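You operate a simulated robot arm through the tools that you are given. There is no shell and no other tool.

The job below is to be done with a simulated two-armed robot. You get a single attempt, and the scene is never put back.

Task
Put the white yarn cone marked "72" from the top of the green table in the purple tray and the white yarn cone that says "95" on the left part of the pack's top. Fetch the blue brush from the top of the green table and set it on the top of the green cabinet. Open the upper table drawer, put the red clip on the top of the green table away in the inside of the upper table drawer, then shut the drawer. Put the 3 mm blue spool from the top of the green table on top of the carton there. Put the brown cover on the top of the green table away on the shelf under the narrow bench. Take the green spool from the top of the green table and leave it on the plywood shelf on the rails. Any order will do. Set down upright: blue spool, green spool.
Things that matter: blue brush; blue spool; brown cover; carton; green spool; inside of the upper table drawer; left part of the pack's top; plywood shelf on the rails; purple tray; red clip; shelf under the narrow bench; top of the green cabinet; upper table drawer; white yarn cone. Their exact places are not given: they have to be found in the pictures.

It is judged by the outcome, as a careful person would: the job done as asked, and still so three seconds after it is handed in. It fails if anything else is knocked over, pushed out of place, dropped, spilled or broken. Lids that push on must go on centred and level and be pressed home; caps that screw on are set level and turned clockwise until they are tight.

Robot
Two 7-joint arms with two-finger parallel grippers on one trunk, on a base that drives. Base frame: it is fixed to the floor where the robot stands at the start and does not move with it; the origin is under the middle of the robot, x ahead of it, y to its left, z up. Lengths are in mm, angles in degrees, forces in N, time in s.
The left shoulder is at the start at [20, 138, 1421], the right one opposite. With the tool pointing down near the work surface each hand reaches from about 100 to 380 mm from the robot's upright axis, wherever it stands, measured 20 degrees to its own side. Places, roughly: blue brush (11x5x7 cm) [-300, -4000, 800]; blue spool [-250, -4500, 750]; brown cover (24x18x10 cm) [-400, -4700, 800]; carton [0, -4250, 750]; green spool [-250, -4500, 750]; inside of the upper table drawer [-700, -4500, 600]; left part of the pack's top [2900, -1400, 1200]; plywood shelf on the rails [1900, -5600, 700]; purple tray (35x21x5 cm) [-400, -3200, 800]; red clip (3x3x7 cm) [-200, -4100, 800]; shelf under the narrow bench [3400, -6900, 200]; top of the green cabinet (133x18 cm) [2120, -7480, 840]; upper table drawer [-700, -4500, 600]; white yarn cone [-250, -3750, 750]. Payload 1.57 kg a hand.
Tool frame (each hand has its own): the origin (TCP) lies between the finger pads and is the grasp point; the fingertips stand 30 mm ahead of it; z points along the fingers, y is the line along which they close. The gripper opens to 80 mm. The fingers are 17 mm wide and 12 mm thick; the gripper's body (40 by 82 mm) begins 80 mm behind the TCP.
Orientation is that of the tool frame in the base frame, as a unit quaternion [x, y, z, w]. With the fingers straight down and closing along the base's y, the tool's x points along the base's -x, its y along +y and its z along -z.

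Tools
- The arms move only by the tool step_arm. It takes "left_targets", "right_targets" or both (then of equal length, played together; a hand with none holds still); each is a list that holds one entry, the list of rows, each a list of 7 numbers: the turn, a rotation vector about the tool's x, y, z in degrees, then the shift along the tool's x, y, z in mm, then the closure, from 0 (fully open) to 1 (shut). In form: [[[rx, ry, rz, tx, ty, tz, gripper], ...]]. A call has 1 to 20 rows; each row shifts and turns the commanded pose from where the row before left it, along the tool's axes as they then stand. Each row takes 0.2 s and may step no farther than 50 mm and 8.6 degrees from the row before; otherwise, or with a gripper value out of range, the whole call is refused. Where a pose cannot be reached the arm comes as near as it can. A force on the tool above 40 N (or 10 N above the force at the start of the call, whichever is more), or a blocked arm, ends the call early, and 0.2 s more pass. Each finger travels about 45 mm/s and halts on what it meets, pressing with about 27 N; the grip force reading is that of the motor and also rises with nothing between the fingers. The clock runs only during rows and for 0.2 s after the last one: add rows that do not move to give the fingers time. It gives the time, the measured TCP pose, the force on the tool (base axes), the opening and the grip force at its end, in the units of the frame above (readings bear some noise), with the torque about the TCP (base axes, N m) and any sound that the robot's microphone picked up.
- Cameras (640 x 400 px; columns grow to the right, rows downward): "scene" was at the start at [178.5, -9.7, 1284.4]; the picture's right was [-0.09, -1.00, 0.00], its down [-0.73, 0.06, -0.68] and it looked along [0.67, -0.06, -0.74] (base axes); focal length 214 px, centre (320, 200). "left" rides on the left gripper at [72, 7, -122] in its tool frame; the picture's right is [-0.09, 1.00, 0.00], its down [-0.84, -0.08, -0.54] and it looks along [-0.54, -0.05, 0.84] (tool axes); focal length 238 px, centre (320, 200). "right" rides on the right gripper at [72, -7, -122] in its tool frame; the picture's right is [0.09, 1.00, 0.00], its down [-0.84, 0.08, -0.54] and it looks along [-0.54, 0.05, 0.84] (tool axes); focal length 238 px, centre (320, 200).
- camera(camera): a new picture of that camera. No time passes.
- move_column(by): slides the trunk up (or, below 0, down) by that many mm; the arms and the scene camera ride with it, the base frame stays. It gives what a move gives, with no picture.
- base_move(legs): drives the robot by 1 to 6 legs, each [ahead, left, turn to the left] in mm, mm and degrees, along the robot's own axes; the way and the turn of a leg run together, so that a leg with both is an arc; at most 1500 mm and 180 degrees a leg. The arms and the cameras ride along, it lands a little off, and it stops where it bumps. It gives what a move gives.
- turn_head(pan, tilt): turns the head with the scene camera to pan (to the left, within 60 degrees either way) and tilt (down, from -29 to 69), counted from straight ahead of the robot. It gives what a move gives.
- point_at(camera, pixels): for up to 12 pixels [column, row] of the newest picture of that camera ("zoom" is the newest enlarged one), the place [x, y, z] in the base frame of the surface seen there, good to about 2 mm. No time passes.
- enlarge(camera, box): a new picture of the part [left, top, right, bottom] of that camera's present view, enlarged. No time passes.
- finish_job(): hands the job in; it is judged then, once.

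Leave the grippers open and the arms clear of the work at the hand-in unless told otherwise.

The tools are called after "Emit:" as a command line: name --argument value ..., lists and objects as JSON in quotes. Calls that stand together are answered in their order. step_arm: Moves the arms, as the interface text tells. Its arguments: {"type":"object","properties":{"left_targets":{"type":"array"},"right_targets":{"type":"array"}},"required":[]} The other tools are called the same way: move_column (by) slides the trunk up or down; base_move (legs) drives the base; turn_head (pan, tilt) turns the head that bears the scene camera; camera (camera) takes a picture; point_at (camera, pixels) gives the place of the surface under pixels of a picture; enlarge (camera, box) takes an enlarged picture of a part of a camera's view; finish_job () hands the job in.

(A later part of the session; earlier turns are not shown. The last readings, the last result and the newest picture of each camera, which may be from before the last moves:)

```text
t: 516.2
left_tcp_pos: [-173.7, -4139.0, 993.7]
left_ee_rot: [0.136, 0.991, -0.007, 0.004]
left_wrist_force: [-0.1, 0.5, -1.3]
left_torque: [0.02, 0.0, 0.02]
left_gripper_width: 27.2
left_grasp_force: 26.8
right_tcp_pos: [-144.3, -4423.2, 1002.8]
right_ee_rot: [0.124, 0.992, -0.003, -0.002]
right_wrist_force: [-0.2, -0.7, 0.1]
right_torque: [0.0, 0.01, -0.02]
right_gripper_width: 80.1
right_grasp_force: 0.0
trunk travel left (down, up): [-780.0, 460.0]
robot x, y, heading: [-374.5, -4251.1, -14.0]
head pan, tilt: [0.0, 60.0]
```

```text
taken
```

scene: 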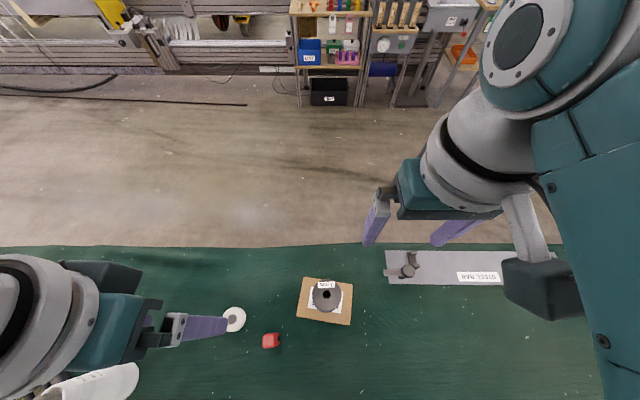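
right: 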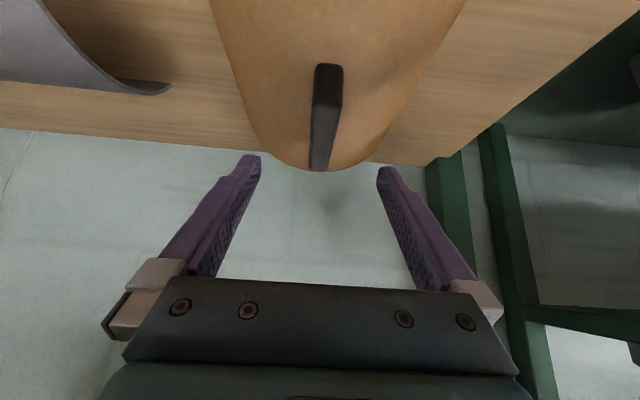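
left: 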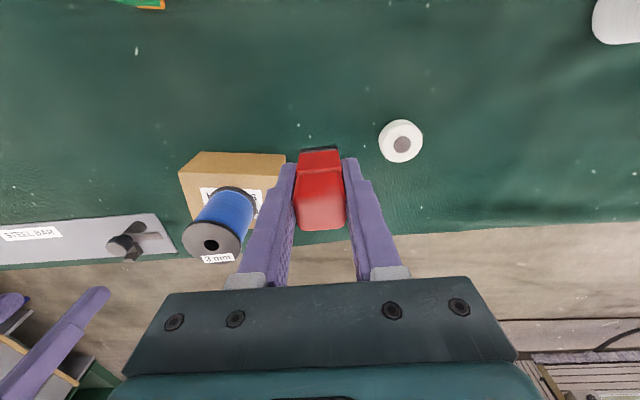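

The clip is held. I raise the trunk 100 and back off to the table's drawer side (west), then shift right to stand before the drawers.

Emit:
move_column --by 100

Emit:
base_move --legs '[[-1000, 0, 0], [0, -320, 0]]'

Emit:
turn_head --pan 0 --tilt 45

Emit:
camera --camera "scene"

```text
t: 517.5
left_tcp_pos: [-175.2, -4139.1, 1093.6]
left_ee_rot: [0.136, 0.991, -0.007, 0.005]
left_wrist_force: [-0.1, 0.3, -0.8]
left_torque: [-0.03, 0.0, -0.01]
left_gripper_width: 27.4
left_grasp_force: 27.7
right_tcp_pos: [-143.8, -4422.0, 1102.4]
right_ee_rot: [0.124, 0.992, -0.004, -0.002]
right_wrist_force: [0.0, 0.2, 0.4]
right_torque: [-0.02, 0.01, -0.02]
right_gripper_width: 80.2
right_grasp_force: 0.0
trunk travel left (down, up): [-880.0, 360.0]
robot x, y, heading: [-374.9, -4255.2, -14.3]
head pan, tilt: [0.0, 60.0]
```

```text
t: 524.4
left_tcp_pos: [-1213.6, -4210.5, 1093.3]
left_ee_rot: [0.139, 0.99, -0.007, 0.004]
left_wrist_force: [-0.5, 0.7, -0.3]
left_torque: [-0.01, 0.02, 0.02]
left_gripper_width: 27.2
left_grasp_force: 26.9
right_tcp_pos: [-1185.7, -4493.3, 1103.7]
right_ee_rot: [0.127, 0.992, -0.003, -0.001]
right_wrist_force: [-0.7, 0.3, 0.1]
right_torque: [0.01, 0.04, -0.01]
right_gripper_width: 80.2
right_grasp_force: 0.1
trunk travel left (down, up): [-880.0, 360.0]
robot x, y, heading: [-1412.9, -4322.1, -14.6]
head pan, tilt: [0.0, 60.0]
```

```text
t: 525.1
left_tcp_pos: [-1213.5, -4208.9, 1093.1]
left_ee_rot: [0.139, 0.99, -0.008, 0.004]
left_wrist_force: [-0.1, 0.7, -0.4]
left_torque: [-0.03, 0.01, -0.01]
left_gripper_width: 27.5
left_grasp_force: 27.9
right_tcp_pos: [-1185.5, -4494.3, 1102.3]
right_ee_rot: [0.127, 0.992, -0.005, -0.002]
right_wrist_force: [0.3, 0.2, 0.1]
right_torque: [0.0, 0.02, 0.02]
right_gripper_width: 80.1
right_grasp_force: 0.1
trunk travel left (down, up): [-880.0, 360.0]
robot x, y, heading: [-1411.4, -4323.2, -14.4]
head pan, tilt: [0.0, 45.0]
```

```text
taken
```

scene: 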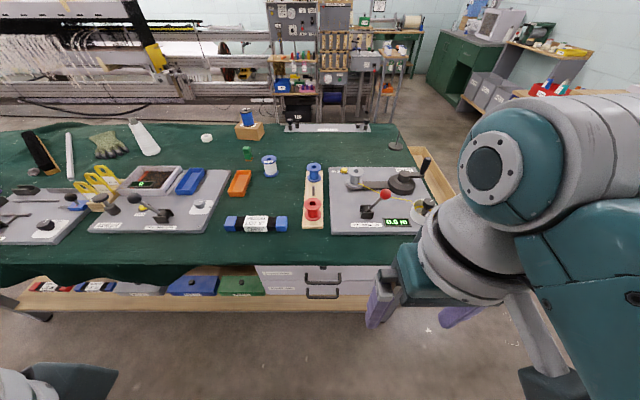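

The drawers are at (320,280). I enlarge and read the upper handle and the drawer front.

Emit:
enlarge --camera "scene" --box '[240, 240, 400, 330]'

Emit:
point_at --camera "scene" --pixels '[[307, 282], [322, 283], [338, 283], [308, 274], [338, 274], [270, 275], [360, 278], [300, 268], [350, 268], [322, 299], [322, 291], [290, 282]]'

```text
4.00 times, centred on (320, 285) of scene
```

zoom: 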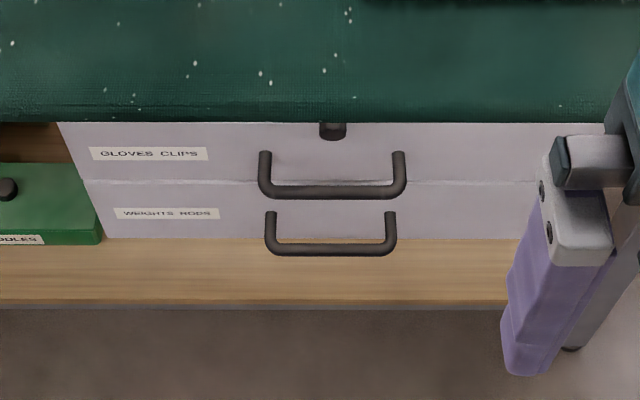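

```text
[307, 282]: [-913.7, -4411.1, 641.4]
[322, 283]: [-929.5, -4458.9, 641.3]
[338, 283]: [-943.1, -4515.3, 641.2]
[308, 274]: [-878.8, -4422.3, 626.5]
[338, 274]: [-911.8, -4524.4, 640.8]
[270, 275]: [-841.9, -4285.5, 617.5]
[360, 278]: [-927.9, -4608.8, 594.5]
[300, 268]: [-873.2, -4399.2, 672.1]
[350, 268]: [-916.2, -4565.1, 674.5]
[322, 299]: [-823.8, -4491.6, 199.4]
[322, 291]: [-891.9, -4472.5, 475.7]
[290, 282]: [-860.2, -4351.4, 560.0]
```

The upper handle bar runs from (-914,-4411) to (-943,-4515) at z≈641, about 39 mm out from the front. I check how far the cloth edge overhangs there.

Emit:
point_at --camera "zoom" --pixels '[[330, 40], [330, 80], [330, 105], [330, 118], [330, 135], [250, 118], [420, 118], [330, 190], [262, 190], [400, 190], [330, 248], [340, 160]]'

```text
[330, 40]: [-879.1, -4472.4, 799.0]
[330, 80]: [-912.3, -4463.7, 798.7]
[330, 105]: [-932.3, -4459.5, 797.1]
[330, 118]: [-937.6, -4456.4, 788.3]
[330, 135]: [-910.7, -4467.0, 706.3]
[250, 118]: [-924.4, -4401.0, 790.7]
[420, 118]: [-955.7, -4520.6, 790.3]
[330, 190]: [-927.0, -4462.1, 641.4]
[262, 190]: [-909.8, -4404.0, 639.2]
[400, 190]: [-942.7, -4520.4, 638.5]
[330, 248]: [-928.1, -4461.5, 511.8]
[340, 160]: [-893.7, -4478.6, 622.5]
```

The table edge overhangs the handle by ~10 mm, so I must grip the bar from the front: tool horizontal, fingers closing vertically. I first tilt the right hand forward by 90° in free air (moving it ahead and up).

Emit:
step_arm --right_targets '[[[0, -8.18, 0, -20, 0, -9, 0.0], [0, -8.18, 0, -21.1, 0, -6.1, 0.0], [0, -8.18, 0, -21.7, 0, -3.0, 0.0], [0, -8.18, 0, -21.9, 0, 0.1, 0.0], [0, -8.18, 0, -21.7, 0, 3.2, 0.0], [0, -8.18, 0, -21.0, 0, 6.3, 0.0], [0, -8.18, 0, -19.9, 0, 9.2, 0.0], [0, -8.18, 0, -18.4, 0, 11.9, 0.0], [0, -8.18, 0, -16.5, 0, 14.5, 0.0], [0, -8.18, 0, -14.2, 0, 16.7, 0.0], [0, -8.18, 0, -11.7, 0, 18.5, 0.0], [0, 0, 0, 0, 0, 0, 0.0], [0, 0, 0, 0, 0, 0, 0.0]]]'

```text
t: 528.1
left_tcp_pos: [-1213.7, -4209.4, 1092.5]
left_ee_rot: [0.139, 0.99, -0.008, 0.004]
left_wrist_force: [-0.2, 1.2, -0.7]
left_torque: [-0.02, 0.0, 0.02]
left_gripper_width: 27.4
left_grasp_force: 27.6
right_tcp_pos: [-978.8, -4585.8, 1197.6]
right_ee_rot: [0.052, 0.704, -0.134, 0.695]
right_wrist_force: [-0.4, 0.4, 0.1]
right_torque: [0.01, 0.01, 0.02]
right_gripper_width: 80.1
right_grasp_force: 0.1
trunk travel left (down, up): [-880.0, 360.0]
robot x, y, heading: [-1413.3, -4324.7, -14.5]
head pan, tilt: [0.0, 45.0]
stopped in row 13 (right hand): the arm was blocked; the commanded pose is now the measured one
```

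Horizontal now (the wrist's at a limit in the other roll direction, it gave way ~7° to the negative side). I roll the tool about its z by another -83°.

Emit:
step_arm --right_targets '[[[0, 0, -7.6, 0, 0, 0, 0.0], [0, 0, -7.6, 0, 0, 0, 0.0], [0, 0, -7.6, 0, 0, 0, 0.0], [0, 0, -7.6, 0, 0, 0, 0.0], [0, 0, -7.6, 0, 0, 0, 0.0], [0, 0, -7.6, 0, 0, 0, 0.0], [0, 0, -7.6, 0, 0, 0, 0.0], [0, 0, -7.6, 0, 0, 0, 0.0], [0, 0, -7.6, 0, 0, 0, 0.0], [0, 0, -7.6, 0, 0, 0, 0.0], [0, 0, -7.3, 0, 0, 0, 0.0], [0, 0, 0, 0, 0, 0, 0.0], [0, 0, 0, 0, 0, 0, 0.0]]]'

Emit:
camera --camera "right"

```text
t: 531.0
left_tcp_pos: [-1214.8, -4209.7, 1093.5]
left_ee_rot: [0.139, 0.99, -0.007, 0.005]
left_wrist_force: [0.7, 0.7, -0.9]
left_torque: [0.0, 0.0, 0.0]
left_gripper_width: 27.6
left_grasp_force: 27.0
right_tcp_pos: [-983.5, -4603.8, 1196.2]
right_ee_rot: [0.443, -0.549, 0.576, -0.414]
right_wrist_force: [0.8, -0.3, 0.7]
right_torque: [-0.01, 0.02, 0.0]
right_gripper_width: 80.2
right_grasp_force: 0.1
trunk travel left (down, up): [-880.0, 360.0]
robot x, y, heading: [-1410.5, -4323.6, -14.6]
head pan, tilt: [0.0, 45.0]
```

```text
taken
```

right: 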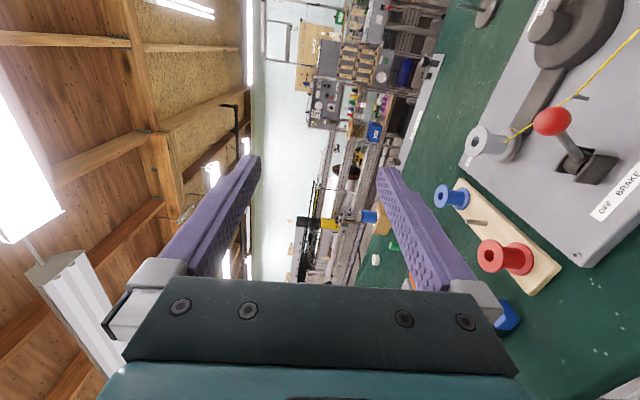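

The fingers now close vertically, pointing at the drawers. I move back 120 and left 151 to line up with the handle, then lower the trunk in two moves.

Emit:
base_move --legs '[[-130, 151, 0]]'

Emit:
move_column --by -300

Emit:
move_column --by -255

Emit:
camera --camera "right"

Emit:
turn_head --pan -20 --tilt 10

Emit:
camera --camera "scene"

```text
t: 532.5
left_tcp_pos: [-1300.5, -4030.0, 1092.9]
left_ee_rot: [0.137, 0.99, -0.008, 0.005]
left_wrist_force: [0.3, -0.2, 0.1]
left_torque: [-0.02, 0.0, -0.01]
left_gripper_width: 27.5
left_grasp_force: 27.2
right_tcp_pos: [-1069.4, -4423.3, 1194.8]
right_ee_rot: [0.443, -0.55, 0.573, -0.415]
right_wrist_force: [0.5, -0.8, 0.4]
right_torque: [-0.02, -0.02, -0.03]
right_gripper_width: 79.8
right_grasp_force: 0.0
trunk travel left (down, up): [-880.0, 360.0]
robot x, y, heading: [-1496.2, -4144.6, -14.4]
head pan, tilt: [0.0, 45.0]
```

```text
t: 535.5
left_tcp_pos: [-1300.7, -4029.0, 792.9]
left_ee_rot: [0.138, 0.99, -0.007, 0.004]
left_wrist_force: [0.4, -0.2, -0.1]
left_torque: [0.01, -0.01, 0.0]
left_gripper_width: 27.2
left_grasp_force: 27.2
right_tcp_pos: [-1070.8, -4429.5, 894.1]
right_ee_rot: [0.447, -0.548, 0.576, -0.41]
right_wrist_force: [-0.8, 0.1, -0.1]
right_torque: [0.0, 0.02, 0.0]
right_gripper_width: 80.1
right_grasp_force: 0.0
trunk travel left (down, up): [-580.0, 660.0]
robot x, y, heading: [-1497.5, -4140.4, -14.3]
head pan, tilt: [0.0, 45.0]
```

```text
t: 538.2
left_tcp_pos: [-1300.1, -4031.7, 537.9]
left_ee_rot: [0.138, 0.99, -0.008, 0.004]
left_wrist_force: [0.0, -0.3, -0.8]
left_torque: [0.01, 0.01, -0.01]
left_gripper_width: 27.4
left_grasp_force: 27.1
right_tcp_pos: [-1072.1, -4428.8, 640.0]
right_ee_rot: [0.446, -0.548, 0.576, -0.41]
right_wrist_force: [0.2, 0.3, -0.2]
right_torque: [-0.02, 0.0, -0.03]
right_gripper_width: 80.0
right_grasp_force: 0.1
trunk travel left (down, up): [-325.0, 915.0]
robot x, y, heading: [-1498.8, -4145.2, -14.4]
head pan, tilt: [0.0, 45.0]
```

```text
taken
```

right: 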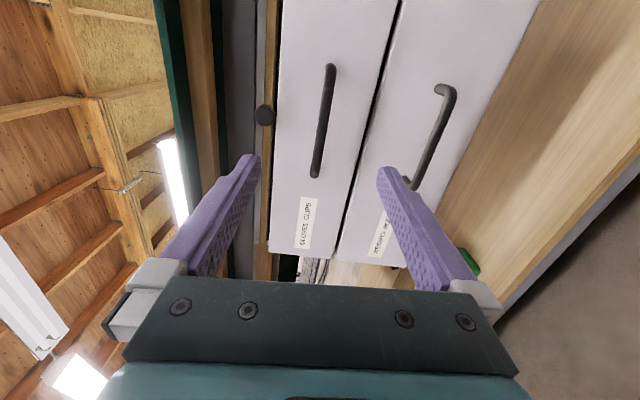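

```text
t: 539.2
left_tcp_pos: [-1300.8, -4030.6, 539.1]
left_ee_rot: [0.138, 0.99, -0.008, 0.005]
left_wrist_force: [-0.2, -0.1, -0.4]
left_torque: [0.0, -0.02, 0.02]
left_gripper_width: 27.5
left_grasp_force: 26.8
right_tcp_pos: [-1071.3, -4429.3, 639.7]
right_ee_rot: [0.446, -0.548, 0.576, -0.41]
right_wrist_force: [0.1, 0.8, 0.5]
right_torque: [-0.01, 0.02, 0.02]
right_gripper_width: 79.7
right_grasp_force: 0.0
trunk travel left (down, up): [-325.0, 915.0]
robot x, y, heading: [-1498.4, -4140.5, -14.4]
head pan, tilt: [-20.0, 10.0]
```

```text
taken
```

scene: 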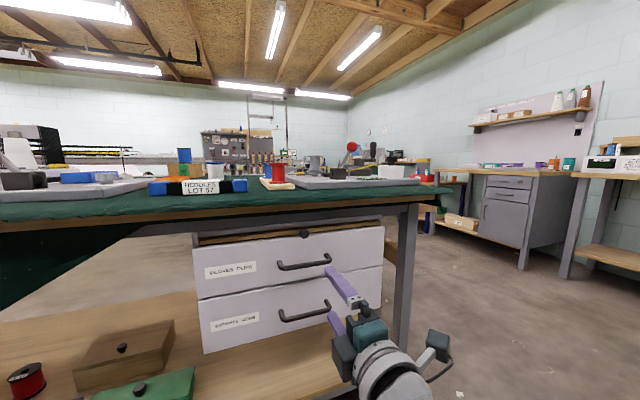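

The upper handle is straight ahead between the fingers (right picture (322,120)). I set the gripper half closed (40 mm) and go ahead 100 mm.

Emit:
step_arm --right_targets '[[[0, 0, 0, 0, 0, 0, 0.25], [0, 0, 0, 0, 0, 0, 0.5], [0, 0, 0, 0, 0, 0, 0.5], [0, 0, 0, 0, 0, 0, 0.5]]]'

Emit:
base_move --legs '[[100, 0, 0]]'

Emit:
camera --camera "right"

Emit:
camera --camera "scene"

```text
t: 540.2
left_tcp_pos: [-1299.6, -4030.7, 537.4]
left_ee_rot: [0.138, 0.99, -0.008, 0.004]
left_wrist_force: [0.6, -0.7, 0.1]
left_torque: [0.05, 0.0, -0.01]
left_gripper_width: 27.4
left_grasp_force: 27.3
right_tcp_pos: [-1070.3, -4429.9, 640.1]
right_ee_rot: [0.445, -0.548, 0.577, -0.411]
right_wrist_force: [0.3, 0.0, 0.5]
right_torque: [0.02, 0.03, 0.01]
right_gripper_width: 39.8
right_grasp_force: 0.2
trunk travel left (down, up): [-325.0, 915.0]
robot x, y, heading: [-1497.0, -4146.1, -14.5]
head pan, tilt: [-20.0, 10.0]
```

```text
t: 541.3
left_tcp_pos: [-1205.4, -4056.1, 538.5]
left_ee_rot: [0.139, 0.99, -0.007, 0.004]
left_wrist_force: [-0.6, -0.4, -0.3]
left_torque: [-0.01, 0.0, 0.02]
left_gripper_width: 27.4
left_grasp_force: 26.4
right_tcp_pos: [-976.9, -4454.3, 639.5]
right_ee_rot: [0.446, -0.548, 0.577, -0.409]
right_wrist_force: [-0.8, -0.3, 0.0]
right_torque: [-0.02, -0.03, -0.02]
right_gripper_width: 40.2
right_grasp_force: 0.0
trunk travel left (down, up): [-325.0, 915.0]
robot x, y, heading: [-1408.3, -4170.0, -14.6]
head pan, tilt: [-20.0, 10.0]
```

```text
taken
```

right: 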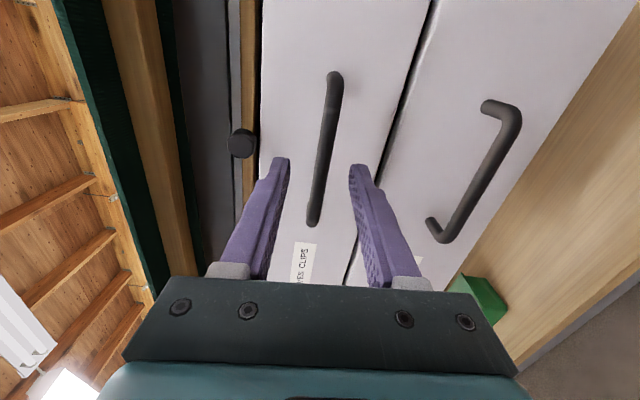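

```text
taken
```

scene: 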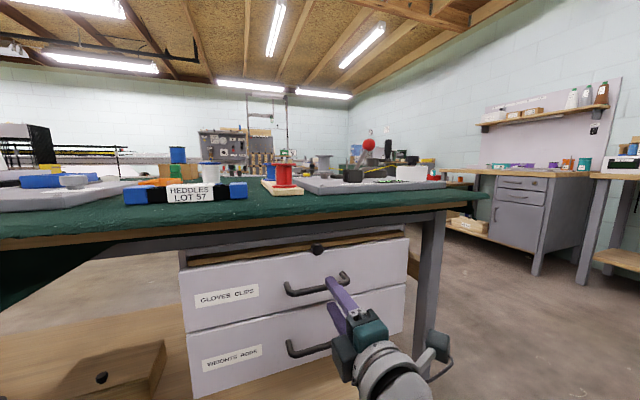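

The bar lies between the fingers. I read the bar's exact position.

Emit:
point_at --camera "right" --pixels '[[328, 110], [323, 150], [318, 195], [300, 150], [345, 120], [290, 120], [240, 145]]'

```text
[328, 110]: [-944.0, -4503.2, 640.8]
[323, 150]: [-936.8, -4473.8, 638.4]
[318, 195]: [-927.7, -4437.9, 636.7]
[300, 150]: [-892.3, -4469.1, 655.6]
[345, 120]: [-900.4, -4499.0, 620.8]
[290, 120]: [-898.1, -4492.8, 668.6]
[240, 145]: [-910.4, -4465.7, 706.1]
```

Bar centre is ≈37 mm out from the front, z≈639. I go ahead 43 mm and close on it.

Emit:
base_move --legs '[[43, 0, 0]]'

Emit:
step_arm --right_targets '[[[0, 0, 0, 0, 0, 0, 0.7], [0, 0, 0, 0, 0, 0, 0.9], [0, 0, 0, 0, 0, 0, 1.0], [0, 0, 0, 0, 0, 0, 1.0], [0, 0, 0, 0, 0, 0, 1.0]]]'

Emit:
camera --camera "right"

```text
t: 542.2
left_tcp_pos: [-1164.4, -4067.3, 538.3]
left_ee_rot: [0.139, 0.99, -0.007, 0.004]
left_wrist_force: [1.3, -0.8, -1.3]
left_torque: [0.03, 0.04, 0.01]
left_gripper_width: 27.4
left_grasp_force: 26.8
right_tcp_pos: [-936.4, -4466.9, 638.9]
right_ee_rot: [0.446, -0.548, 0.578, -0.408]
right_wrist_force: [0.2, 0.3, -0.7]
right_torque: [0.01, -0.03, 0.01]
right_gripper_width: 40.1
right_grasp_force: 0.1
trunk travel left (down, up): [-325.0, 915.0]
robot x, y, heading: [-1363.2, -4181.2, -14.6]
head pan, tilt: [-20.0, 10.0]
```

```text
t: 543.4
left_tcp_pos: [-1165.9, -4067.2, 538.7]
left_ee_rot: [0.139, 0.99, -0.007, 0.004]
left_wrist_force: [0.4, -0.3, 0.6]
left_torque: [-0.03, 0.03, 0.05]
left_gripper_width: 27.6
left_grasp_force: 27.3
right_tcp_pos: [-937.2, -4467.0, 637.8]
right_ee_rot: [0.448, -0.549, 0.577, -0.407]
right_wrist_force: [0.9, -3.1, -16.0]
right_torque: [0.56, -0.02, -0.27]
right_gripper_width: 12.7
right_grasp_force: 30.3
trunk travel left (down, up): [-325.0, 915.0]
robot x, y, heading: [-1363.1, -4182.3, -14.6]
head pan, tilt: [-20.0, 10.0]
```

```text
taken
```

right: 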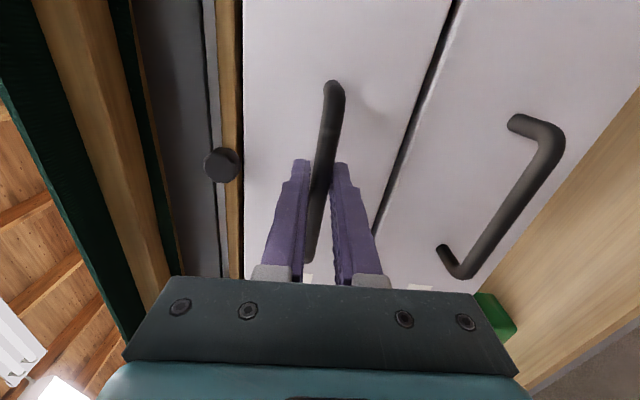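

The bar is gripped (12.7 mm). I pull: base back 100 mm and check that the drawer follows.

Emit:
base_move --legs '[[-100, 0, 0]]'

Emit:
camera --camera "scene"

```text
t: 544.6
left_tcp_pos: [-1263.6, -4041.5, 538.6]
left_ee_rot: [0.138, 0.99, -0.008, 0.003]
left_wrist_force: [0.8, -0.4, 0.4]
left_torque: [0.0, 0.02, 0.03]
left_gripper_width: 27.4
left_grasp_force: 26.9
right_tcp_pos: [-1035.4, -4441.8, 636.5]
right_ee_rot: [0.448, -0.548, 0.578, -0.406]
right_wrist_force: [1.5, -3.3, -20.7]
right_torque: [0.53, 0.04, 0.56]
right_gripper_width: 12.7
right_grasp_force: 30.1
trunk travel left (down, up): [-325.0, 915.0]
robot x, y, heading: [-1461.4, -4149.9, -14.8]
head pan, tilt: [-20.0, 10.0]
```

```text
taken
```

scene: 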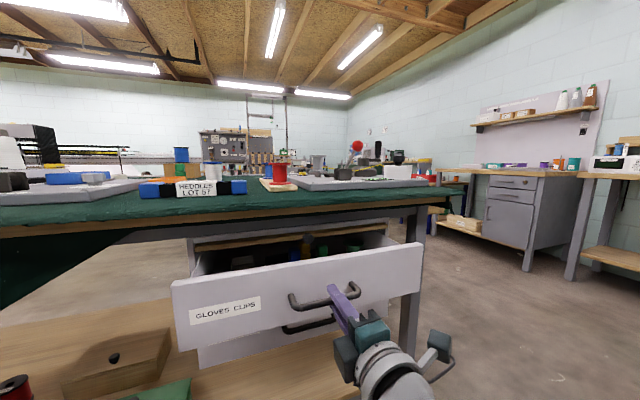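

The drawer comes out. I pull on 160 mm more.

Emit:
base_move --legs '[[-160, 0, 0]]'

Emit:
camera --camera "scene"

```text
t: 546.0
left_tcp_pos: [-1414.3, -3999.3, 538.0]
left_ee_rot: [0.14, 0.99, -0.007, 0.005]
left_wrist_force: [0.3, -0.3, -0.4]
left_torque: [-0.02, -0.02, 0.04]
left_gripper_width: 27.3
left_grasp_force: 27.7
right_tcp_pos: [-1189.1, -4401.9, 638.2]
right_ee_rot: [0.447, -0.549, 0.578, -0.406]
right_wrist_force: [3.0, -0.4, -8.4]
right_torque: [0.53, -0.1, 0.76]
right_gripper_width: 12.8
right_grasp_force: 29.4
trunk travel left (down, up): [-325.0, 915.0]
robot x, y, heading: [-1614.9, -4114.8, -14.9]
head pan, tilt: [-20.0, 10.0]
```

```text
taken
```

scene: 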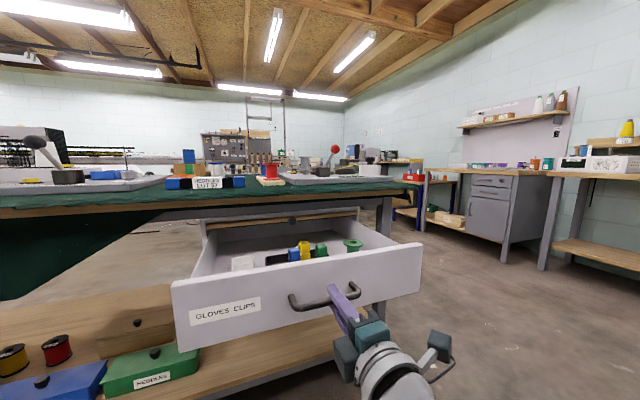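

The drawer is open about 260 mm, with clips inside. I release the handle, back off 110 mm, then raise the trunk to look into it.

Emit:
step_arm --right_targets '[[[0, 0, 0, 0, 0, 0, 0.6], [0, 0, 0, 0, 0, 0, 0.5], [0, 0, 0, 0, 0, 0, 0.45], [0, 0, 0, 0, 0, 0, 0.45]]]'

Emit:
base_move --legs '[[-120, 0, 0]]'

Emit:
move_column --by 400

Emit:
turn_head --pan -10 --tilt 45

Emit:
camera --camera "scene"

```text
t: 547.0
left_tcp_pos: [-1416.2, -4001.1, 537.9]
left_ee_rot: [0.14, 0.99, -0.007, 0.005]
left_wrist_force: [0.4, 0.2, 0.1]
left_torque: [-0.01, -0.01, -0.02]
left_gripper_width: 27.4
left_grasp_force: 27.1
right_tcp_pos: [-1189.3, -4403.0, 637.6]
right_ee_rot: [0.448, -0.548, 0.578, -0.406]
right_wrist_force: [0.0, 0.3, -0.6]
right_torque: [0.01, 0.01, -0.01]
right_gripper_width: 44.1
right_grasp_force: 0.1
trunk travel left (down, up): [-325.0, 915.0]
robot x, y, heading: [-1614.1, -4113.1, -15.0]
head pan, tilt: [-20.0, 10.0]
```

```text
t: 548.2
left_tcp_pos: [-1529.1, -3970.9, 538.2]
left_ee_rot: [0.139, 0.99, -0.008, 0.004]
left_wrist_force: [-0.4, 0.6, 0.2]
left_torque: [-0.01, 0.02, -0.03]
left_gripper_width: 27.4
left_grasp_force: 26.9
right_tcp_pos: [-1304.6, -4371.5, 637.1]
right_ee_rot: [0.449, -0.548, 0.577, -0.406]
right_wrist_force: [-0.8, 0.0, -0.2]
right_torque: [0.03, 0.0, -0.04]
right_gripper_width: 44.1
right_grasp_force: 0.1
trunk travel left (down, up): [-325.0, 915.0]
robot x, y, heading: [-1729.7, -4083.1, -14.9]
head pan, tilt: [-20.0, 10.0]
```

```text
t: 552.0
left_tcp_pos: [-1531.3, -3971.1, 938.0]
left_ee_rot: [0.139, 0.99, -0.007, 0.005]
left_wrist_force: [-0.2, 1.0, -0.5]
left_torque: [0.02, -0.03, 0.01]
left_gripper_width: 27.5
left_grasp_force: 26.5
right_tcp_pos: [-1304.1, -4370.3, 1038.2]
right_ee_rot: [0.448, -0.548, 0.577, -0.406]
right_wrist_force: [0.8, -0.6, 0.3]
right_torque: [0.01, 0.01, -0.01]
right_gripper_width: 43.8
right_grasp_force: 0.1
trunk travel left (down, up): [-725.0, 515.0]
robot x, y, heading: [-1727.3, -4084.9, -14.7]
head pan, tilt: [-20.0, 10.0]
```

```text
t: 553.1
left_tcp_pos: [-1530.4, -3969.7, 938.8]
left_ee_rot: [0.139, 0.99, -0.008, 0.005]
left_wrist_force: [0.6, -0.8, 0.3]
left_torque: [0.01, 0.01, -0.01]
left_gripper_width: 27.4
left_grasp_force: 26.9
right_tcp_pos: [-1304.4, -4371.8, 1036.5]
right_ee_rot: [0.449, -0.548, 0.577, -0.406]
right_wrist_force: [0.0, 0.0, -0.5]
right_torque: [-0.04, -0.03, 0.01]
right_gripper_width: 44.1
right_grasp_force: 0.1
trunk travel left (down, up): [-725.0, 515.0]
robot x, y, heading: [-1725.8, -4081.9, -14.7]
head pan, tilt: [-10.0, 45.0]
```

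```text
taken
```

scene: 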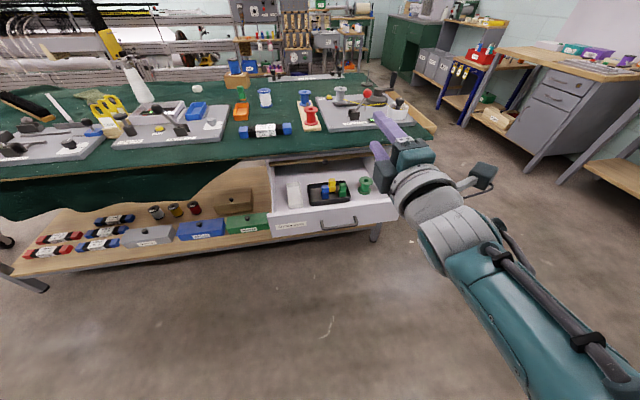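

Emit:
enlarge --camera "scene" --box '[255, 150, 405, 250]'

Emit:
point_at --camera "scene" --pixels '[[280, 200], [350, 205], [380, 190], [345, 178], [300, 180], [293, 195], [365, 185], [328, 192], [278, 215], [390, 208], [338, 222], [350, 190]]'

```text
4.00 times, centred on (330, 200) of scene
```

zoom: 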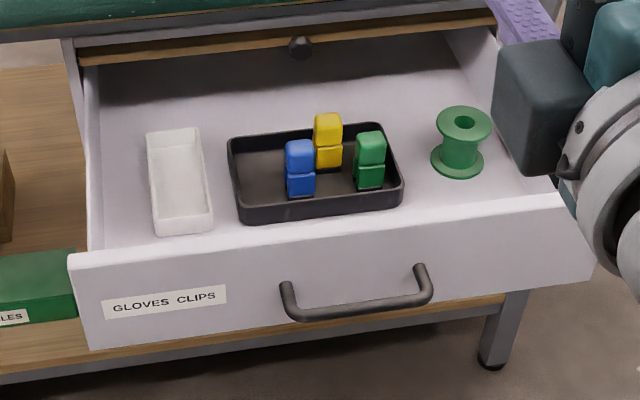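

```text
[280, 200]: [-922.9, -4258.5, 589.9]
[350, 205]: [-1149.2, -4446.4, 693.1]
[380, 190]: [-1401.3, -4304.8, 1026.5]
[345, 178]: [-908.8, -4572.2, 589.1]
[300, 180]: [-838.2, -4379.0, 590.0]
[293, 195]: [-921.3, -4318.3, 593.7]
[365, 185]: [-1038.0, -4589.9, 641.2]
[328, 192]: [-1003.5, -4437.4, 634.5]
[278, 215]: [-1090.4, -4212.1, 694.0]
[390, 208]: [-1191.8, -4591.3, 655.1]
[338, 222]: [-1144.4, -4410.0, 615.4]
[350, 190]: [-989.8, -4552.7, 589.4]
```

I see the inside: floor z≈590, white tray left, black tray with blue/yellow/green clips, a green spool at the right. I look for a free spot reachable from above.

Emit:
point_at --camera "zoom" --pixels '[[180, 105], [300, 95], [400, 100], [222, 165], [262, 185], [230, 150], [240, 215], [400, 190], [380, 128], [420, 160], [205, 215], [120, 180]]'

```text
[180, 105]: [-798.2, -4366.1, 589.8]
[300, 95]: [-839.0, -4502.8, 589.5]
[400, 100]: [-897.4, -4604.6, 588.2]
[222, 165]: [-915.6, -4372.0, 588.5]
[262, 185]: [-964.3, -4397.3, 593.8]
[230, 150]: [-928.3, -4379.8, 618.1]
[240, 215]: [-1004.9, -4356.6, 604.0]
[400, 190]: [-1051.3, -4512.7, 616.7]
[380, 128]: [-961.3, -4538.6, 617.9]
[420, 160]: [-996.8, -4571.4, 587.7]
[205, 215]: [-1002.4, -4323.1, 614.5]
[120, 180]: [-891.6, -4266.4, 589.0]
```

There's a free strip between the trays and the front panel (about 100 mm wide), hidden behind the panel from here. I raise the right hand 150 mm so it stays above the table objects, raise the trunk 80, and drive so the left hand is above that strip.

Emit:
step_arm --right_targets '[[[0, 0, 0, 0, -37.5, 0, 0.45], [0, 0, 0, 0, -37.5, 0, 0.45], [0, 0, 0, 0, -37.5, 0, 0.45], [0, 0, 0, 0, -37.5, 0, 0.45], [0, 0, 0, 0, 0, 0, 0.45]]]'

Emit:
move_column --by 80

Emit:
base_move --legs '[[0, -549, 0], [320, 0, 0]]'

Emit:
turn_head --pan 15 --tilt 60

Emit:
camera --camera "scene"

Emit:
camera --camera "left"

```text
t: 554.3
left_tcp_pos: [-1531.0, -3971.0, 939.4]
left_ee_rot: [0.14, 0.99, -0.007, 0.004]
left_wrist_force: [-0.4, -0.6, -0.6]
left_torque: [-0.03, 0.02, 0.02]
left_gripper_width: 27.0
left_grasp_force: 26.6
right_tcp_pos: [-1300.1, -4359.4, 1187.8]
right_ee_rot: [0.449, -0.548, 0.577, -0.407]
right_wrist_force: [-0.1, 0.8, -0.6]
right_torque: [-0.01, 0.0, 0.03]
right_gripper_width: 43.8
right_grasp_force: 0.2
trunk travel left (down, up): [-725.0, 515.0]
robot x, y, heading: [-1724.4, -4080.9, -14.7]
head pan, tilt: [-10.0, 45.0]
```

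```text
t: 555.4
left_tcp_pos: [-1530.0, -3970.8, 1019.9]
left_ee_rot: [0.139, 0.99, -0.008, 0.003]
left_wrist_force: [-1.3, 1.0, -0.7]
left_torque: [0.0, 0.0, 0.02]
left_gripper_width: 27.3
left_grasp_force: 27.0
right_tcp_pos: [-1299.6, -4361.5, 1268.5]
right_ee_rot: [0.449, -0.548, 0.577, -0.406]
right_wrist_force: [-0.1, -0.1, 0.3]
right_torque: [0.0, 0.0, -0.01]
right_gripper_width: 44.0
right_grasp_force: 0.0
trunk travel left (down, up): [-805.0, 435.0]
robot x, y, heading: [-1727.5, -4082.1, -14.9]
head pan, tilt: [-10.0, 45.0]
```

```text
t: 560.3
left_tcp_pos: [-1357.7, -4580.7, 1019.0]
left_ee_rot: [0.142, 0.99, -0.008, 0.004]
left_wrist_force: [0.0, 0.4, -0.1]
left_torque: [0.03, -0.01, 0.0]
left_gripper_width: 27.6
left_grasp_force: 26.9
right_tcp_pos: [-1129.9, -4972.4, 1266.5]
right_ee_rot: [0.448, -0.549, 0.579, -0.405]
right_wrist_force: [0.2, -0.9, 0.1]
right_torque: [-0.02, 0.0, 0.0]
right_gripper_width: 44.3
right_grasp_force: 0.1
trunk travel left (down, up): [-805.0, 435.0]
robot x, y, heading: [-1561.8, -4691.4, -15.0]
head pan, tilt: [-10.0, 45.0]
```

```text
t: 561.2
left_tcp_pos: [-1357.6, -4581.5, 1018.4]
left_ee_rot: [0.141, 0.99, -0.008, 0.004]
left_wrist_force: [-0.3, 1.0, 0.2]
left_torque: [-0.02, 0.01, 0.05]
left_gripper_width: 27.4
left_grasp_force: 27.1
right_tcp_pos: [-1130.1, -4972.2, 1267.2]
right_ee_rot: [0.446, -0.549, 0.579, -0.404]
right_wrist_force: [-0.7, 0.7, 0.4]
right_torque: [0.01, 0.05, 0.0]
right_gripper_width: 43.9
right_grasp_force: 0.1
trunk travel left (down, up): [-805.0, 435.0]
robot x, y, heading: [-1556.9, -4693.9, -14.9]
head pan, tilt: [15.0, 60.0]
```

```text
taken
```

scene: 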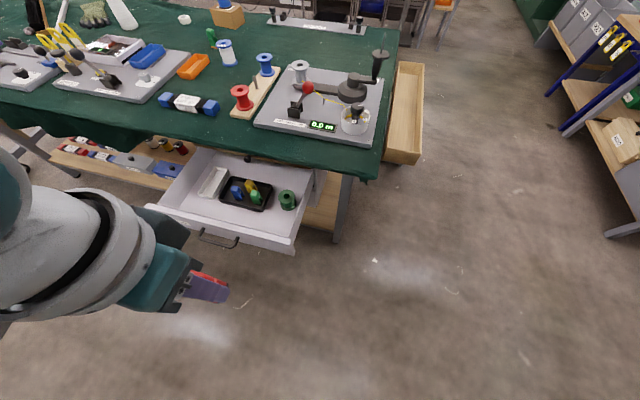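

```text
taken
```

left: 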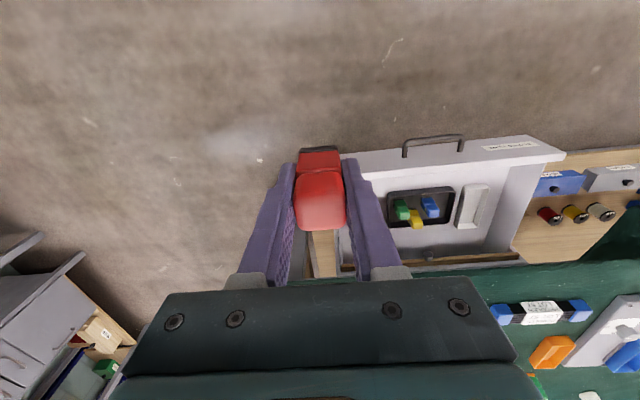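

Now I can see the strip before the trays in the scene picture around (235,218). I read it.

Emit:
enlarge --camera "scene" --box '[140, 140, 330, 260]'

Emit:
point_at --camera "scene" --pixels '[[235, 215], [240, 222], [205, 208], [270, 228], [255, 215], [290, 225], [225, 225], [260, 235], [222, 200], [198, 215]]'

```text
3.33 times, centred on (235, 200) of scene
```

zoom: 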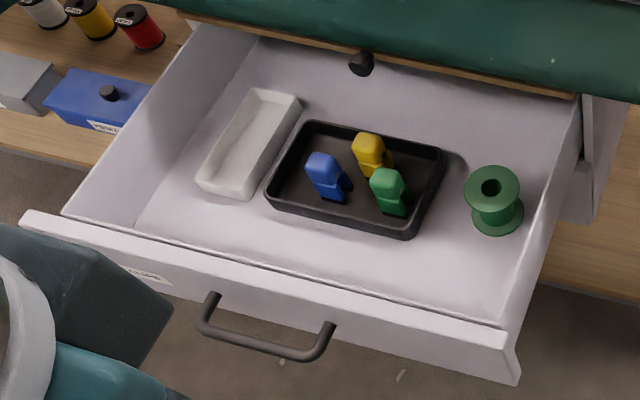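

```text
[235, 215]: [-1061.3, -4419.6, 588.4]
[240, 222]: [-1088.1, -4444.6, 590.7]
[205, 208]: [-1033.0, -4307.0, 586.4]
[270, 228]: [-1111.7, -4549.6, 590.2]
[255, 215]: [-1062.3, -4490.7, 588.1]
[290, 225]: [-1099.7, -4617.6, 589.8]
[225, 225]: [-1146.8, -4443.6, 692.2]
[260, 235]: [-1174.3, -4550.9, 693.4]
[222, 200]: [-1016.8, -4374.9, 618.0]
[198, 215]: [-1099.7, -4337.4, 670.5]
```

The strip is free (floor z≈589). I drive the left hand above (-1080,-4420).

Emit:
base_move --legs '[[224, 227, 0]]'

Emit:
move_column --by -180

Emit:
camera --camera "left"

Emit:
camera --camera "scene"

```text
t: 563.3
left_tcp_pos: [-1085.0, -4417.6, 1017.1]
left_ee_rot: [0.14, 0.99, -0.008, 0.003]
left_wrist_force: [0.9, 0.1, 0.0]
left_torque: [-0.01, -0.04, -0.02]
left_gripper_width: 27.5
left_grasp_force: 27.4
right_tcp_pos: [-856.9, -4809.4, 1267.2]
right_ee_rot: [0.448, -0.548, 0.578, -0.405]
right_wrist_force: [-0.4, -0.2, 0.4]
right_torque: [0.01, 0.03, 0.01]
right_gripper_width: 44.1
right_grasp_force: 0.0
trunk travel left (down, up): [-805.0, 435.0]
robot x, y, heading: [-1288.4, -4525.7, -14.4]
head pan, tilt: [15.0, 60.0]
```

```text
t: 565.3
left_tcp_pos: [-1085.6, -4417.2, 837.4]
left_ee_rot: [0.14, 0.99, -0.007, 0.005]
left_wrist_force: [-0.5, -0.6, 0.2]
left_torque: [0.02, -0.03, 0.01]
left_gripper_width: 27.3
left_grasp_force: 27.0
right_tcp_pos: [-854.4, -4808.7, 1087.7]
right_ee_rot: [0.448, -0.549, 0.578, -0.405]
right_wrist_force: [0.0, 0.1, -0.8]
right_torque: [0.04, -0.03, -0.01]
right_gripper_width: 44.2
right_grasp_force: 0.0
trunk travel left (down, up): [-625.0, 615.0]
robot x, y, heading: [-1287.4, -4530.0, -14.6]
head pan, tilt: [15.0, 60.0]
```

```text
taken
```

left: 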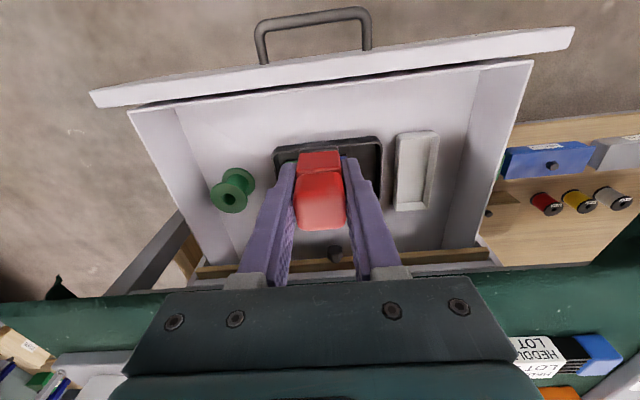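

```text
taken
```

scene: 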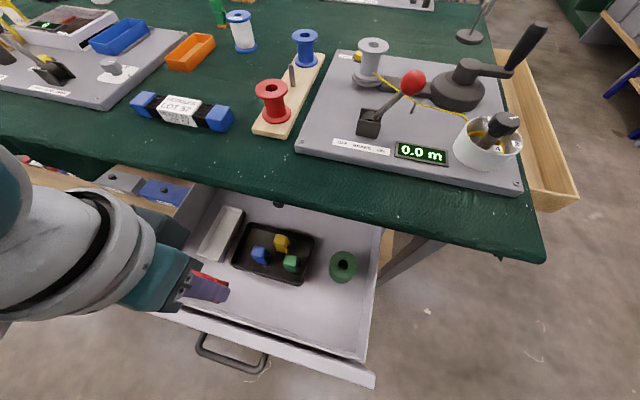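

The hand is over the free strip. I lower the left arm 160 mm and check.

Emit:
step_arm --left_targets '[[[0, 0, 0, -5, 0, 40, 1.0], [0, 0, 0, 0, 0, 40, 1.0], [0, 0, 0, 0, 0, 40, 1.0], [0, 0, 0, 0, 0, 40, 1.0], [0, 0, 0, 0, 0, 0, 1.0], [0, 0, 0, 0, 0, 0, 1.0]]]'

Emit:
camera --camera "left"

Emit:
camera --camera "scene"

```text
t: 566.7
left_tcp_pos: [-1080.1, -4420.3, 678.7]
left_ee_rot: [0.14, 0.99, -0.008, 0.004]
left_wrist_force: [0.5, -0.3, 0.0]
left_torque: [-0.03, 0.0, 0.0]
left_gripper_width: 27.2
left_grasp_force: 26.7
right_tcp_pos: [-855.7, -4807.6, 1087.2]
right_ee_rot: [0.448, -0.548, 0.578, -0.405]
right_wrist_force: [-1.0, -1.1, -0.7]
right_torque: [0.0, 0.0, -0.01]
right_gripper_width: 44.1
right_grasp_force: 0.0
trunk travel left (down, up): [-625.0, 615.0]
robot x, y, heading: [-1284.4, -4529.9, -14.8]
head pan, tilt: [15.0, 60.0]
```

```text
taken
```

left: 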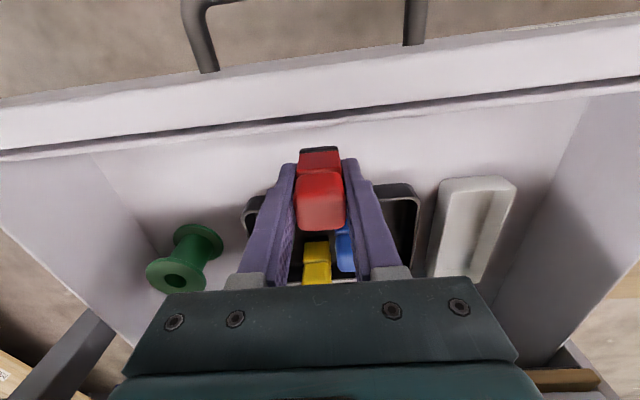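

```text
taken
```

scene: 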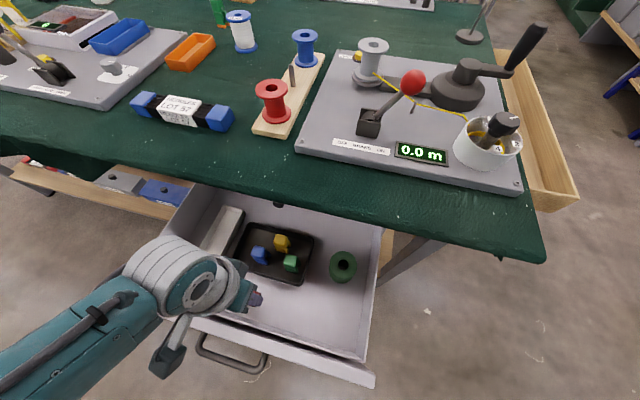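

Good: the clip is between the tray and the front panel. Down 43 mm more in steps.

Emit:
step_arm --left_targets '[[[0, 0, 0, 0, 0, 25, 1.0], [0, 0, 0, 0, 0, 17, 1.0], [0, 0, 0, 0, 0, 0, 1.0]]]'

Emit:
step_arm --left_targets '[[[0, 0, 0, 0, 0, 3, 1.0], [0, 0, 0, 0, 0, 0, 1.0]]]'

Emit:
step_arm --left_targets '[[[0, 0, 0, 0, 0, 2, 1.0], [0, 0, 0, 0, 0, 0, 1.0]]]'

```text
t: 567.5
left_tcp_pos: [-1080.5, -4424.8, 635.7]
left_ee_rot: [0.14, 0.99, -0.007, 0.004]
left_wrist_force: [-0.2, -0.3, 0.2]
left_torque: [-0.03, 0.0, 0.0]
left_gripper_width: 27.4
left_grasp_force: 27.2
right_tcp_pos: [-856.2, -4807.7, 1087.3]
right_ee_rot: [0.448, -0.548, 0.577, -0.406]
right_wrist_force: [-0.1, 0.1, 0.7]
right_torque: [0.02, 0.0, 0.02]
right_gripper_width: 43.7
right_grasp_force: 0.1
trunk travel left (down, up): [-625.0, 615.0]
robot x, y, heading: [-1284.5, -4534.2, -14.8]
head pan, tilt: [15.0, 60.0]
```

```text
t: 568.1
left_tcp_pos: [-1078.0, -4422.1, 633.5]
left_ee_rot: [0.14, 0.99, -0.008, 0.004]
left_wrist_force: [-0.5, 0.2, -0.4]
left_torque: [0.03, 0.0, 0.01]
left_gripper_width: 27.2
left_grasp_force: 26.5
right_tcp_pos: [-856.0, -4807.8, 1088.1]
right_ee_rot: [0.449, -0.549, 0.577, -0.404]
right_wrist_force: [0.2, -0.2, 0.5]
right_torque: [0.0, -0.02, 0.01]
right_gripper_width: 43.7
right_grasp_force: 0.1
trunk travel left (down, up): [-625.0, 615.0]
robot x, y, heading: [-1287.0, -4529.5, -14.5]
head pan, tilt: [15.0, 60.0]
```

```text
t: 568.7
left_tcp_pos: [-1078.4, -4422.1, 632.3]
left_ee_rot: [0.14, 0.99, -0.008, 0.004]
left_wrist_force: [-2.2, -1.3, 19.6]
left_torque: [0.2, 0.02, 0.02]
left_gripper_width: 27.3
left_grasp_force: 27.0
right_tcp_pos: [-855.1, -4809.6, 1086.7]
right_ee_rot: [0.448, -0.549, 0.578, -0.405]
right_wrist_force: [0.6, -0.8, -0.4]
right_torque: [-0.03, 0.02, 0.0]
right_gripper_width: 44.1
right_grasp_force: 0.0
trunk travel left (down, up): [-625.0, 615.0]
robot x, y, heading: [-1284.8, -4526.3, -14.7]
head pan, tilt: [15.0, 60.0]
```

The clip stands on the drawer floor. I ease, open partly and rise.

Emit:
step_arm --left_targets '[[[0, 0, 0, 0, 0, -0.8, 1.0], [0, 0, 0, 0, 0, 0, 0.6], [0, 0, 0, 0, 0, 0, 0.3], [0, 0, 0, 0, 0, 0, 0.2], [0, 0, 0, 0, 0, 0, 0.2]]]'

Emit:
step_arm --left_targets '[[[0, 0, 0, 0, 0, -30, 0.2], [0, 0, 0, 0, 0, -45, 0.2], [0, 0, 0, 0, 0, -45, 0.2], [0, 0, 0, 0, 0, -45, 0.2], [0, 0, 0, 0, 0, -35, 0.2], [0, 0, 0, 0, 0, 0, 0.2]]]'

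Emit:
camera --camera "left"

```text
t: 569.9
left_tcp_pos: [-1079.6, -4421.7, 630.9]
left_ee_rot: [0.141, 0.99, -0.008, 0.004]
left_wrist_force: [0.7, 0.6, 0.3]
left_torque: [-0.03, 0.0, -0.06]
left_gripper_width: 63.9
left_grasp_force: 0.0
right_tcp_pos: [-855.7, -4808.3, 1087.2]
right_ee_rot: [0.448, -0.548, 0.577, -0.406]
right_wrist_force: [-0.8, 0.2, 0.4]
right_torque: [0.0, 0.01, -0.02]
right_gripper_width: 43.9
right_grasp_force: 0.1
trunk travel left (down, up): [-625.0, 615.0]
robot x, y, heading: [-1284.5, -4529.7, -14.7]
head pan, tilt: [15.0, 60.0]
```

```text
t: 571.3
left_tcp_pos: [-1083.1, -4417.0, 831.4]
left_ee_rot: [0.14, 0.99, -0.007, 0.003]
left_wrist_force: [-0.1, 0.4, 0.2]
left_torque: [0.0, -0.02, 0.01]
left_gripper_width: 63.8
left_grasp_force: 0.1
right_tcp_pos: [-854.8, -4807.9, 1086.0]
right_ee_rot: [0.449, -0.548, 0.578, -0.405]
right_wrist_force: [-0.2, 0.1, 0.4]
right_torque: [-0.01, -0.01, 0.0]
right_gripper_width: 43.9
right_grasp_force: 0.0
trunk travel left (down, up): [-625.0, 615.0]
robot x, y, heading: [-1284.2, -4528.4, -14.7]
head pan, tilt: [15.0, 60.0]
```

```text
taken
```

left: 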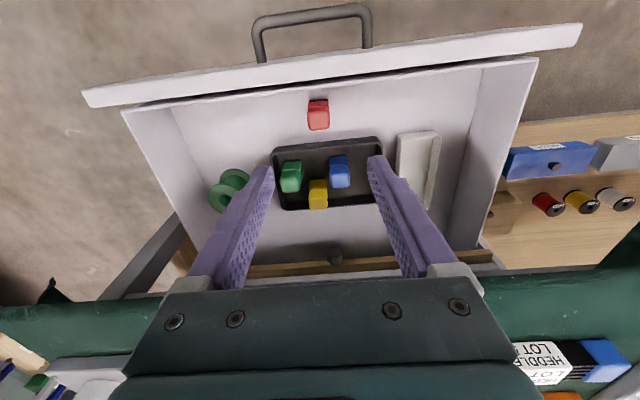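

The red clip stands free in the drawer. Now I close it: first back off 505 mm and left 317 (hands still high), then lower the right hand to handle height.

Emit:
base_move --legs '[[-505, 0, 0], [0, 317, 0]]'

Emit:
step_arm --right_targets '[[[0, 0, 0, 0, 37.5, 0, 0.45], [0, 0, 0, 0, 37.5, 0, 0.45], [0, 0, 0, 0, 37.5, 0, 0.45], [0, 0, 0, 0, 37.5, 0, 0.45], [0, 0, 0, 0, 0, 0, 0.45]]]'

Emit:
move_column --by -297

Emit:
camera --camera "right"

Emit:
turn_head --pan -20 --tilt 15

Emit:
camera --camera "scene"

```text
t: 576.0
left_tcp_pos: [-1496.3, -3985.8, 829.3]
left_ee_rot: [0.13, 0.992, -0.008, 0.004]
left_wrist_force: [0.0, 0.4, 0.6]
left_torque: [0.03, -0.02, 0.03]
left_gripper_width: 63.6
left_grasp_force: 0.0
right_tcp_pos: [-1261.1, -4369.8, 1086.0]
right_ee_rot: [0.454, -0.544, 0.574, -0.411]
right_wrist_force: [-0.6, 0.3, 0.3]
right_torque: [0.03, 0.01, -0.01]
right_gripper_width: 44.0
right_grasp_force: 0.1
trunk travel left (down, up): [-625.0, 615.0]
robot x, y, heading: [-1697.0, -4101.9, -13.4]
head pan, tilt: [15.0, 60.0]
```

```text
t: 577.2
left_tcp_pos: [-1495.7, -3985.4, 831.8]
left_ee_rot: [0.13, 0.991, -0.007, 0.004]
left_wrist_force: [0.0, 0.3, 0.0]
left_torque: [0.0, -0.01, 0.03]
left_gripper_width: 64.0
left_grasp_force: 0.1
right_tcp_pos: [-1265.0, -4387.0, 937.7]
right_ee_rot: [0.462, -0.537, 0.578, -0.405]
right_wrist_force: [0.1, -0.1, 0.0]
right_torque: [0.01, -0.02, 0.02]
right_gripper_width: 44.2
right_grasp_force: 0.0
trunk travel left (down, up): [-625.0, 615.0]
robot x, y, heading: [-1694.2, -4100.5, -13.4]
head pan, tilt: [15.0, 60.0]
```

```text
t: 580.2
left_tcp_pos: [-1496.0, -3985.2, 534.4]
left_ee_rot: [0.129, 0.992, -0.008, 0.005]
left_wrist_force: [0.5, 0.0, 0.3]
left_torque: [-0.02, 0.01, -0.04]
left_gripper_width: 64.1
left_grasp_force: 0.1
right_tcp_pos: [-1265.4, -4389.1, 640.6]
right_ee_rot: [0.459, -0.539, 0.578, -0.406]
right_wrist_force: [0.2, 0.2, 0.2]
right_torque: [-0.03, 0.01, 0.01]
right_gripper_width: 44.1
right_grasp_force: 0.0
trunk travel left (down, up): [-328.0, 912.0]
robot x, y, heading: [-1695.5, -4101.6, -13.6]
head pan, tilt: [15.0, 60.0]
```

```text
taken
```

right: 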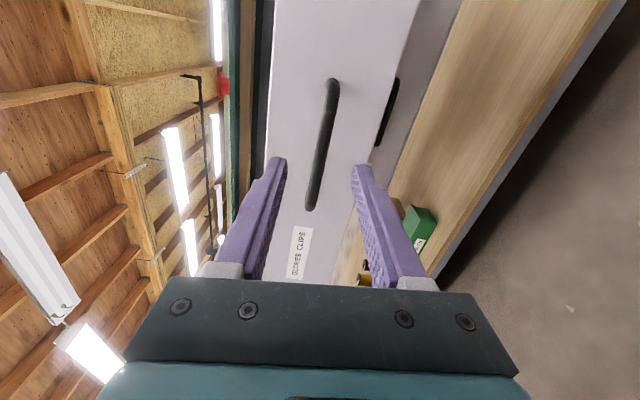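

```text
t: 581.3
left_tcp_pos: [-1495.2, -3984.3, 533.6]
left_ee_rot: [0.13, 0.991, -0.008, 0.005]
left_wrist_force: [0.6, -0.3, 0.2]
left_torque: [-0.01, 0.02, 0.03]
left_gripper_width: 64.0
left_grasp_force: 0.0
right_tcp_pos: [-1264.5, -4387.8, 639.9]
right_ee_rot: [0.46, -0.539, 0.578, -0.404]
right_wrist_force: [0.8, 0.5, 1.0]
right_torque: [0.0, -0.01, 0.0]
right_gripper_width: 43.8
right_grasp_force: 0.0
trunk travel left (down, up): [-328.0, 912.0]
robot x, y, heading: [-1694.8, -4101.0, -13.6]
head pan, tilt: [-20.0, 15.0]
```

```text
taken
```

scene: 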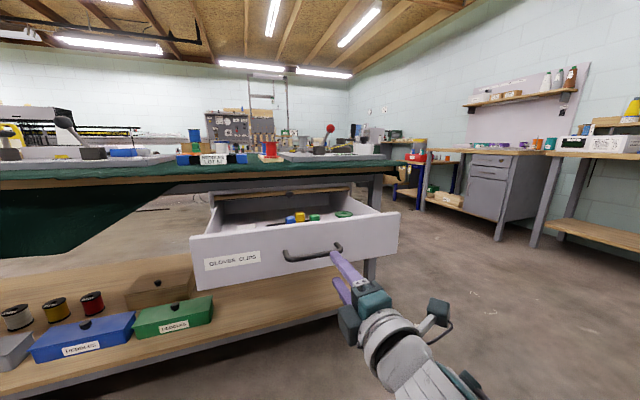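

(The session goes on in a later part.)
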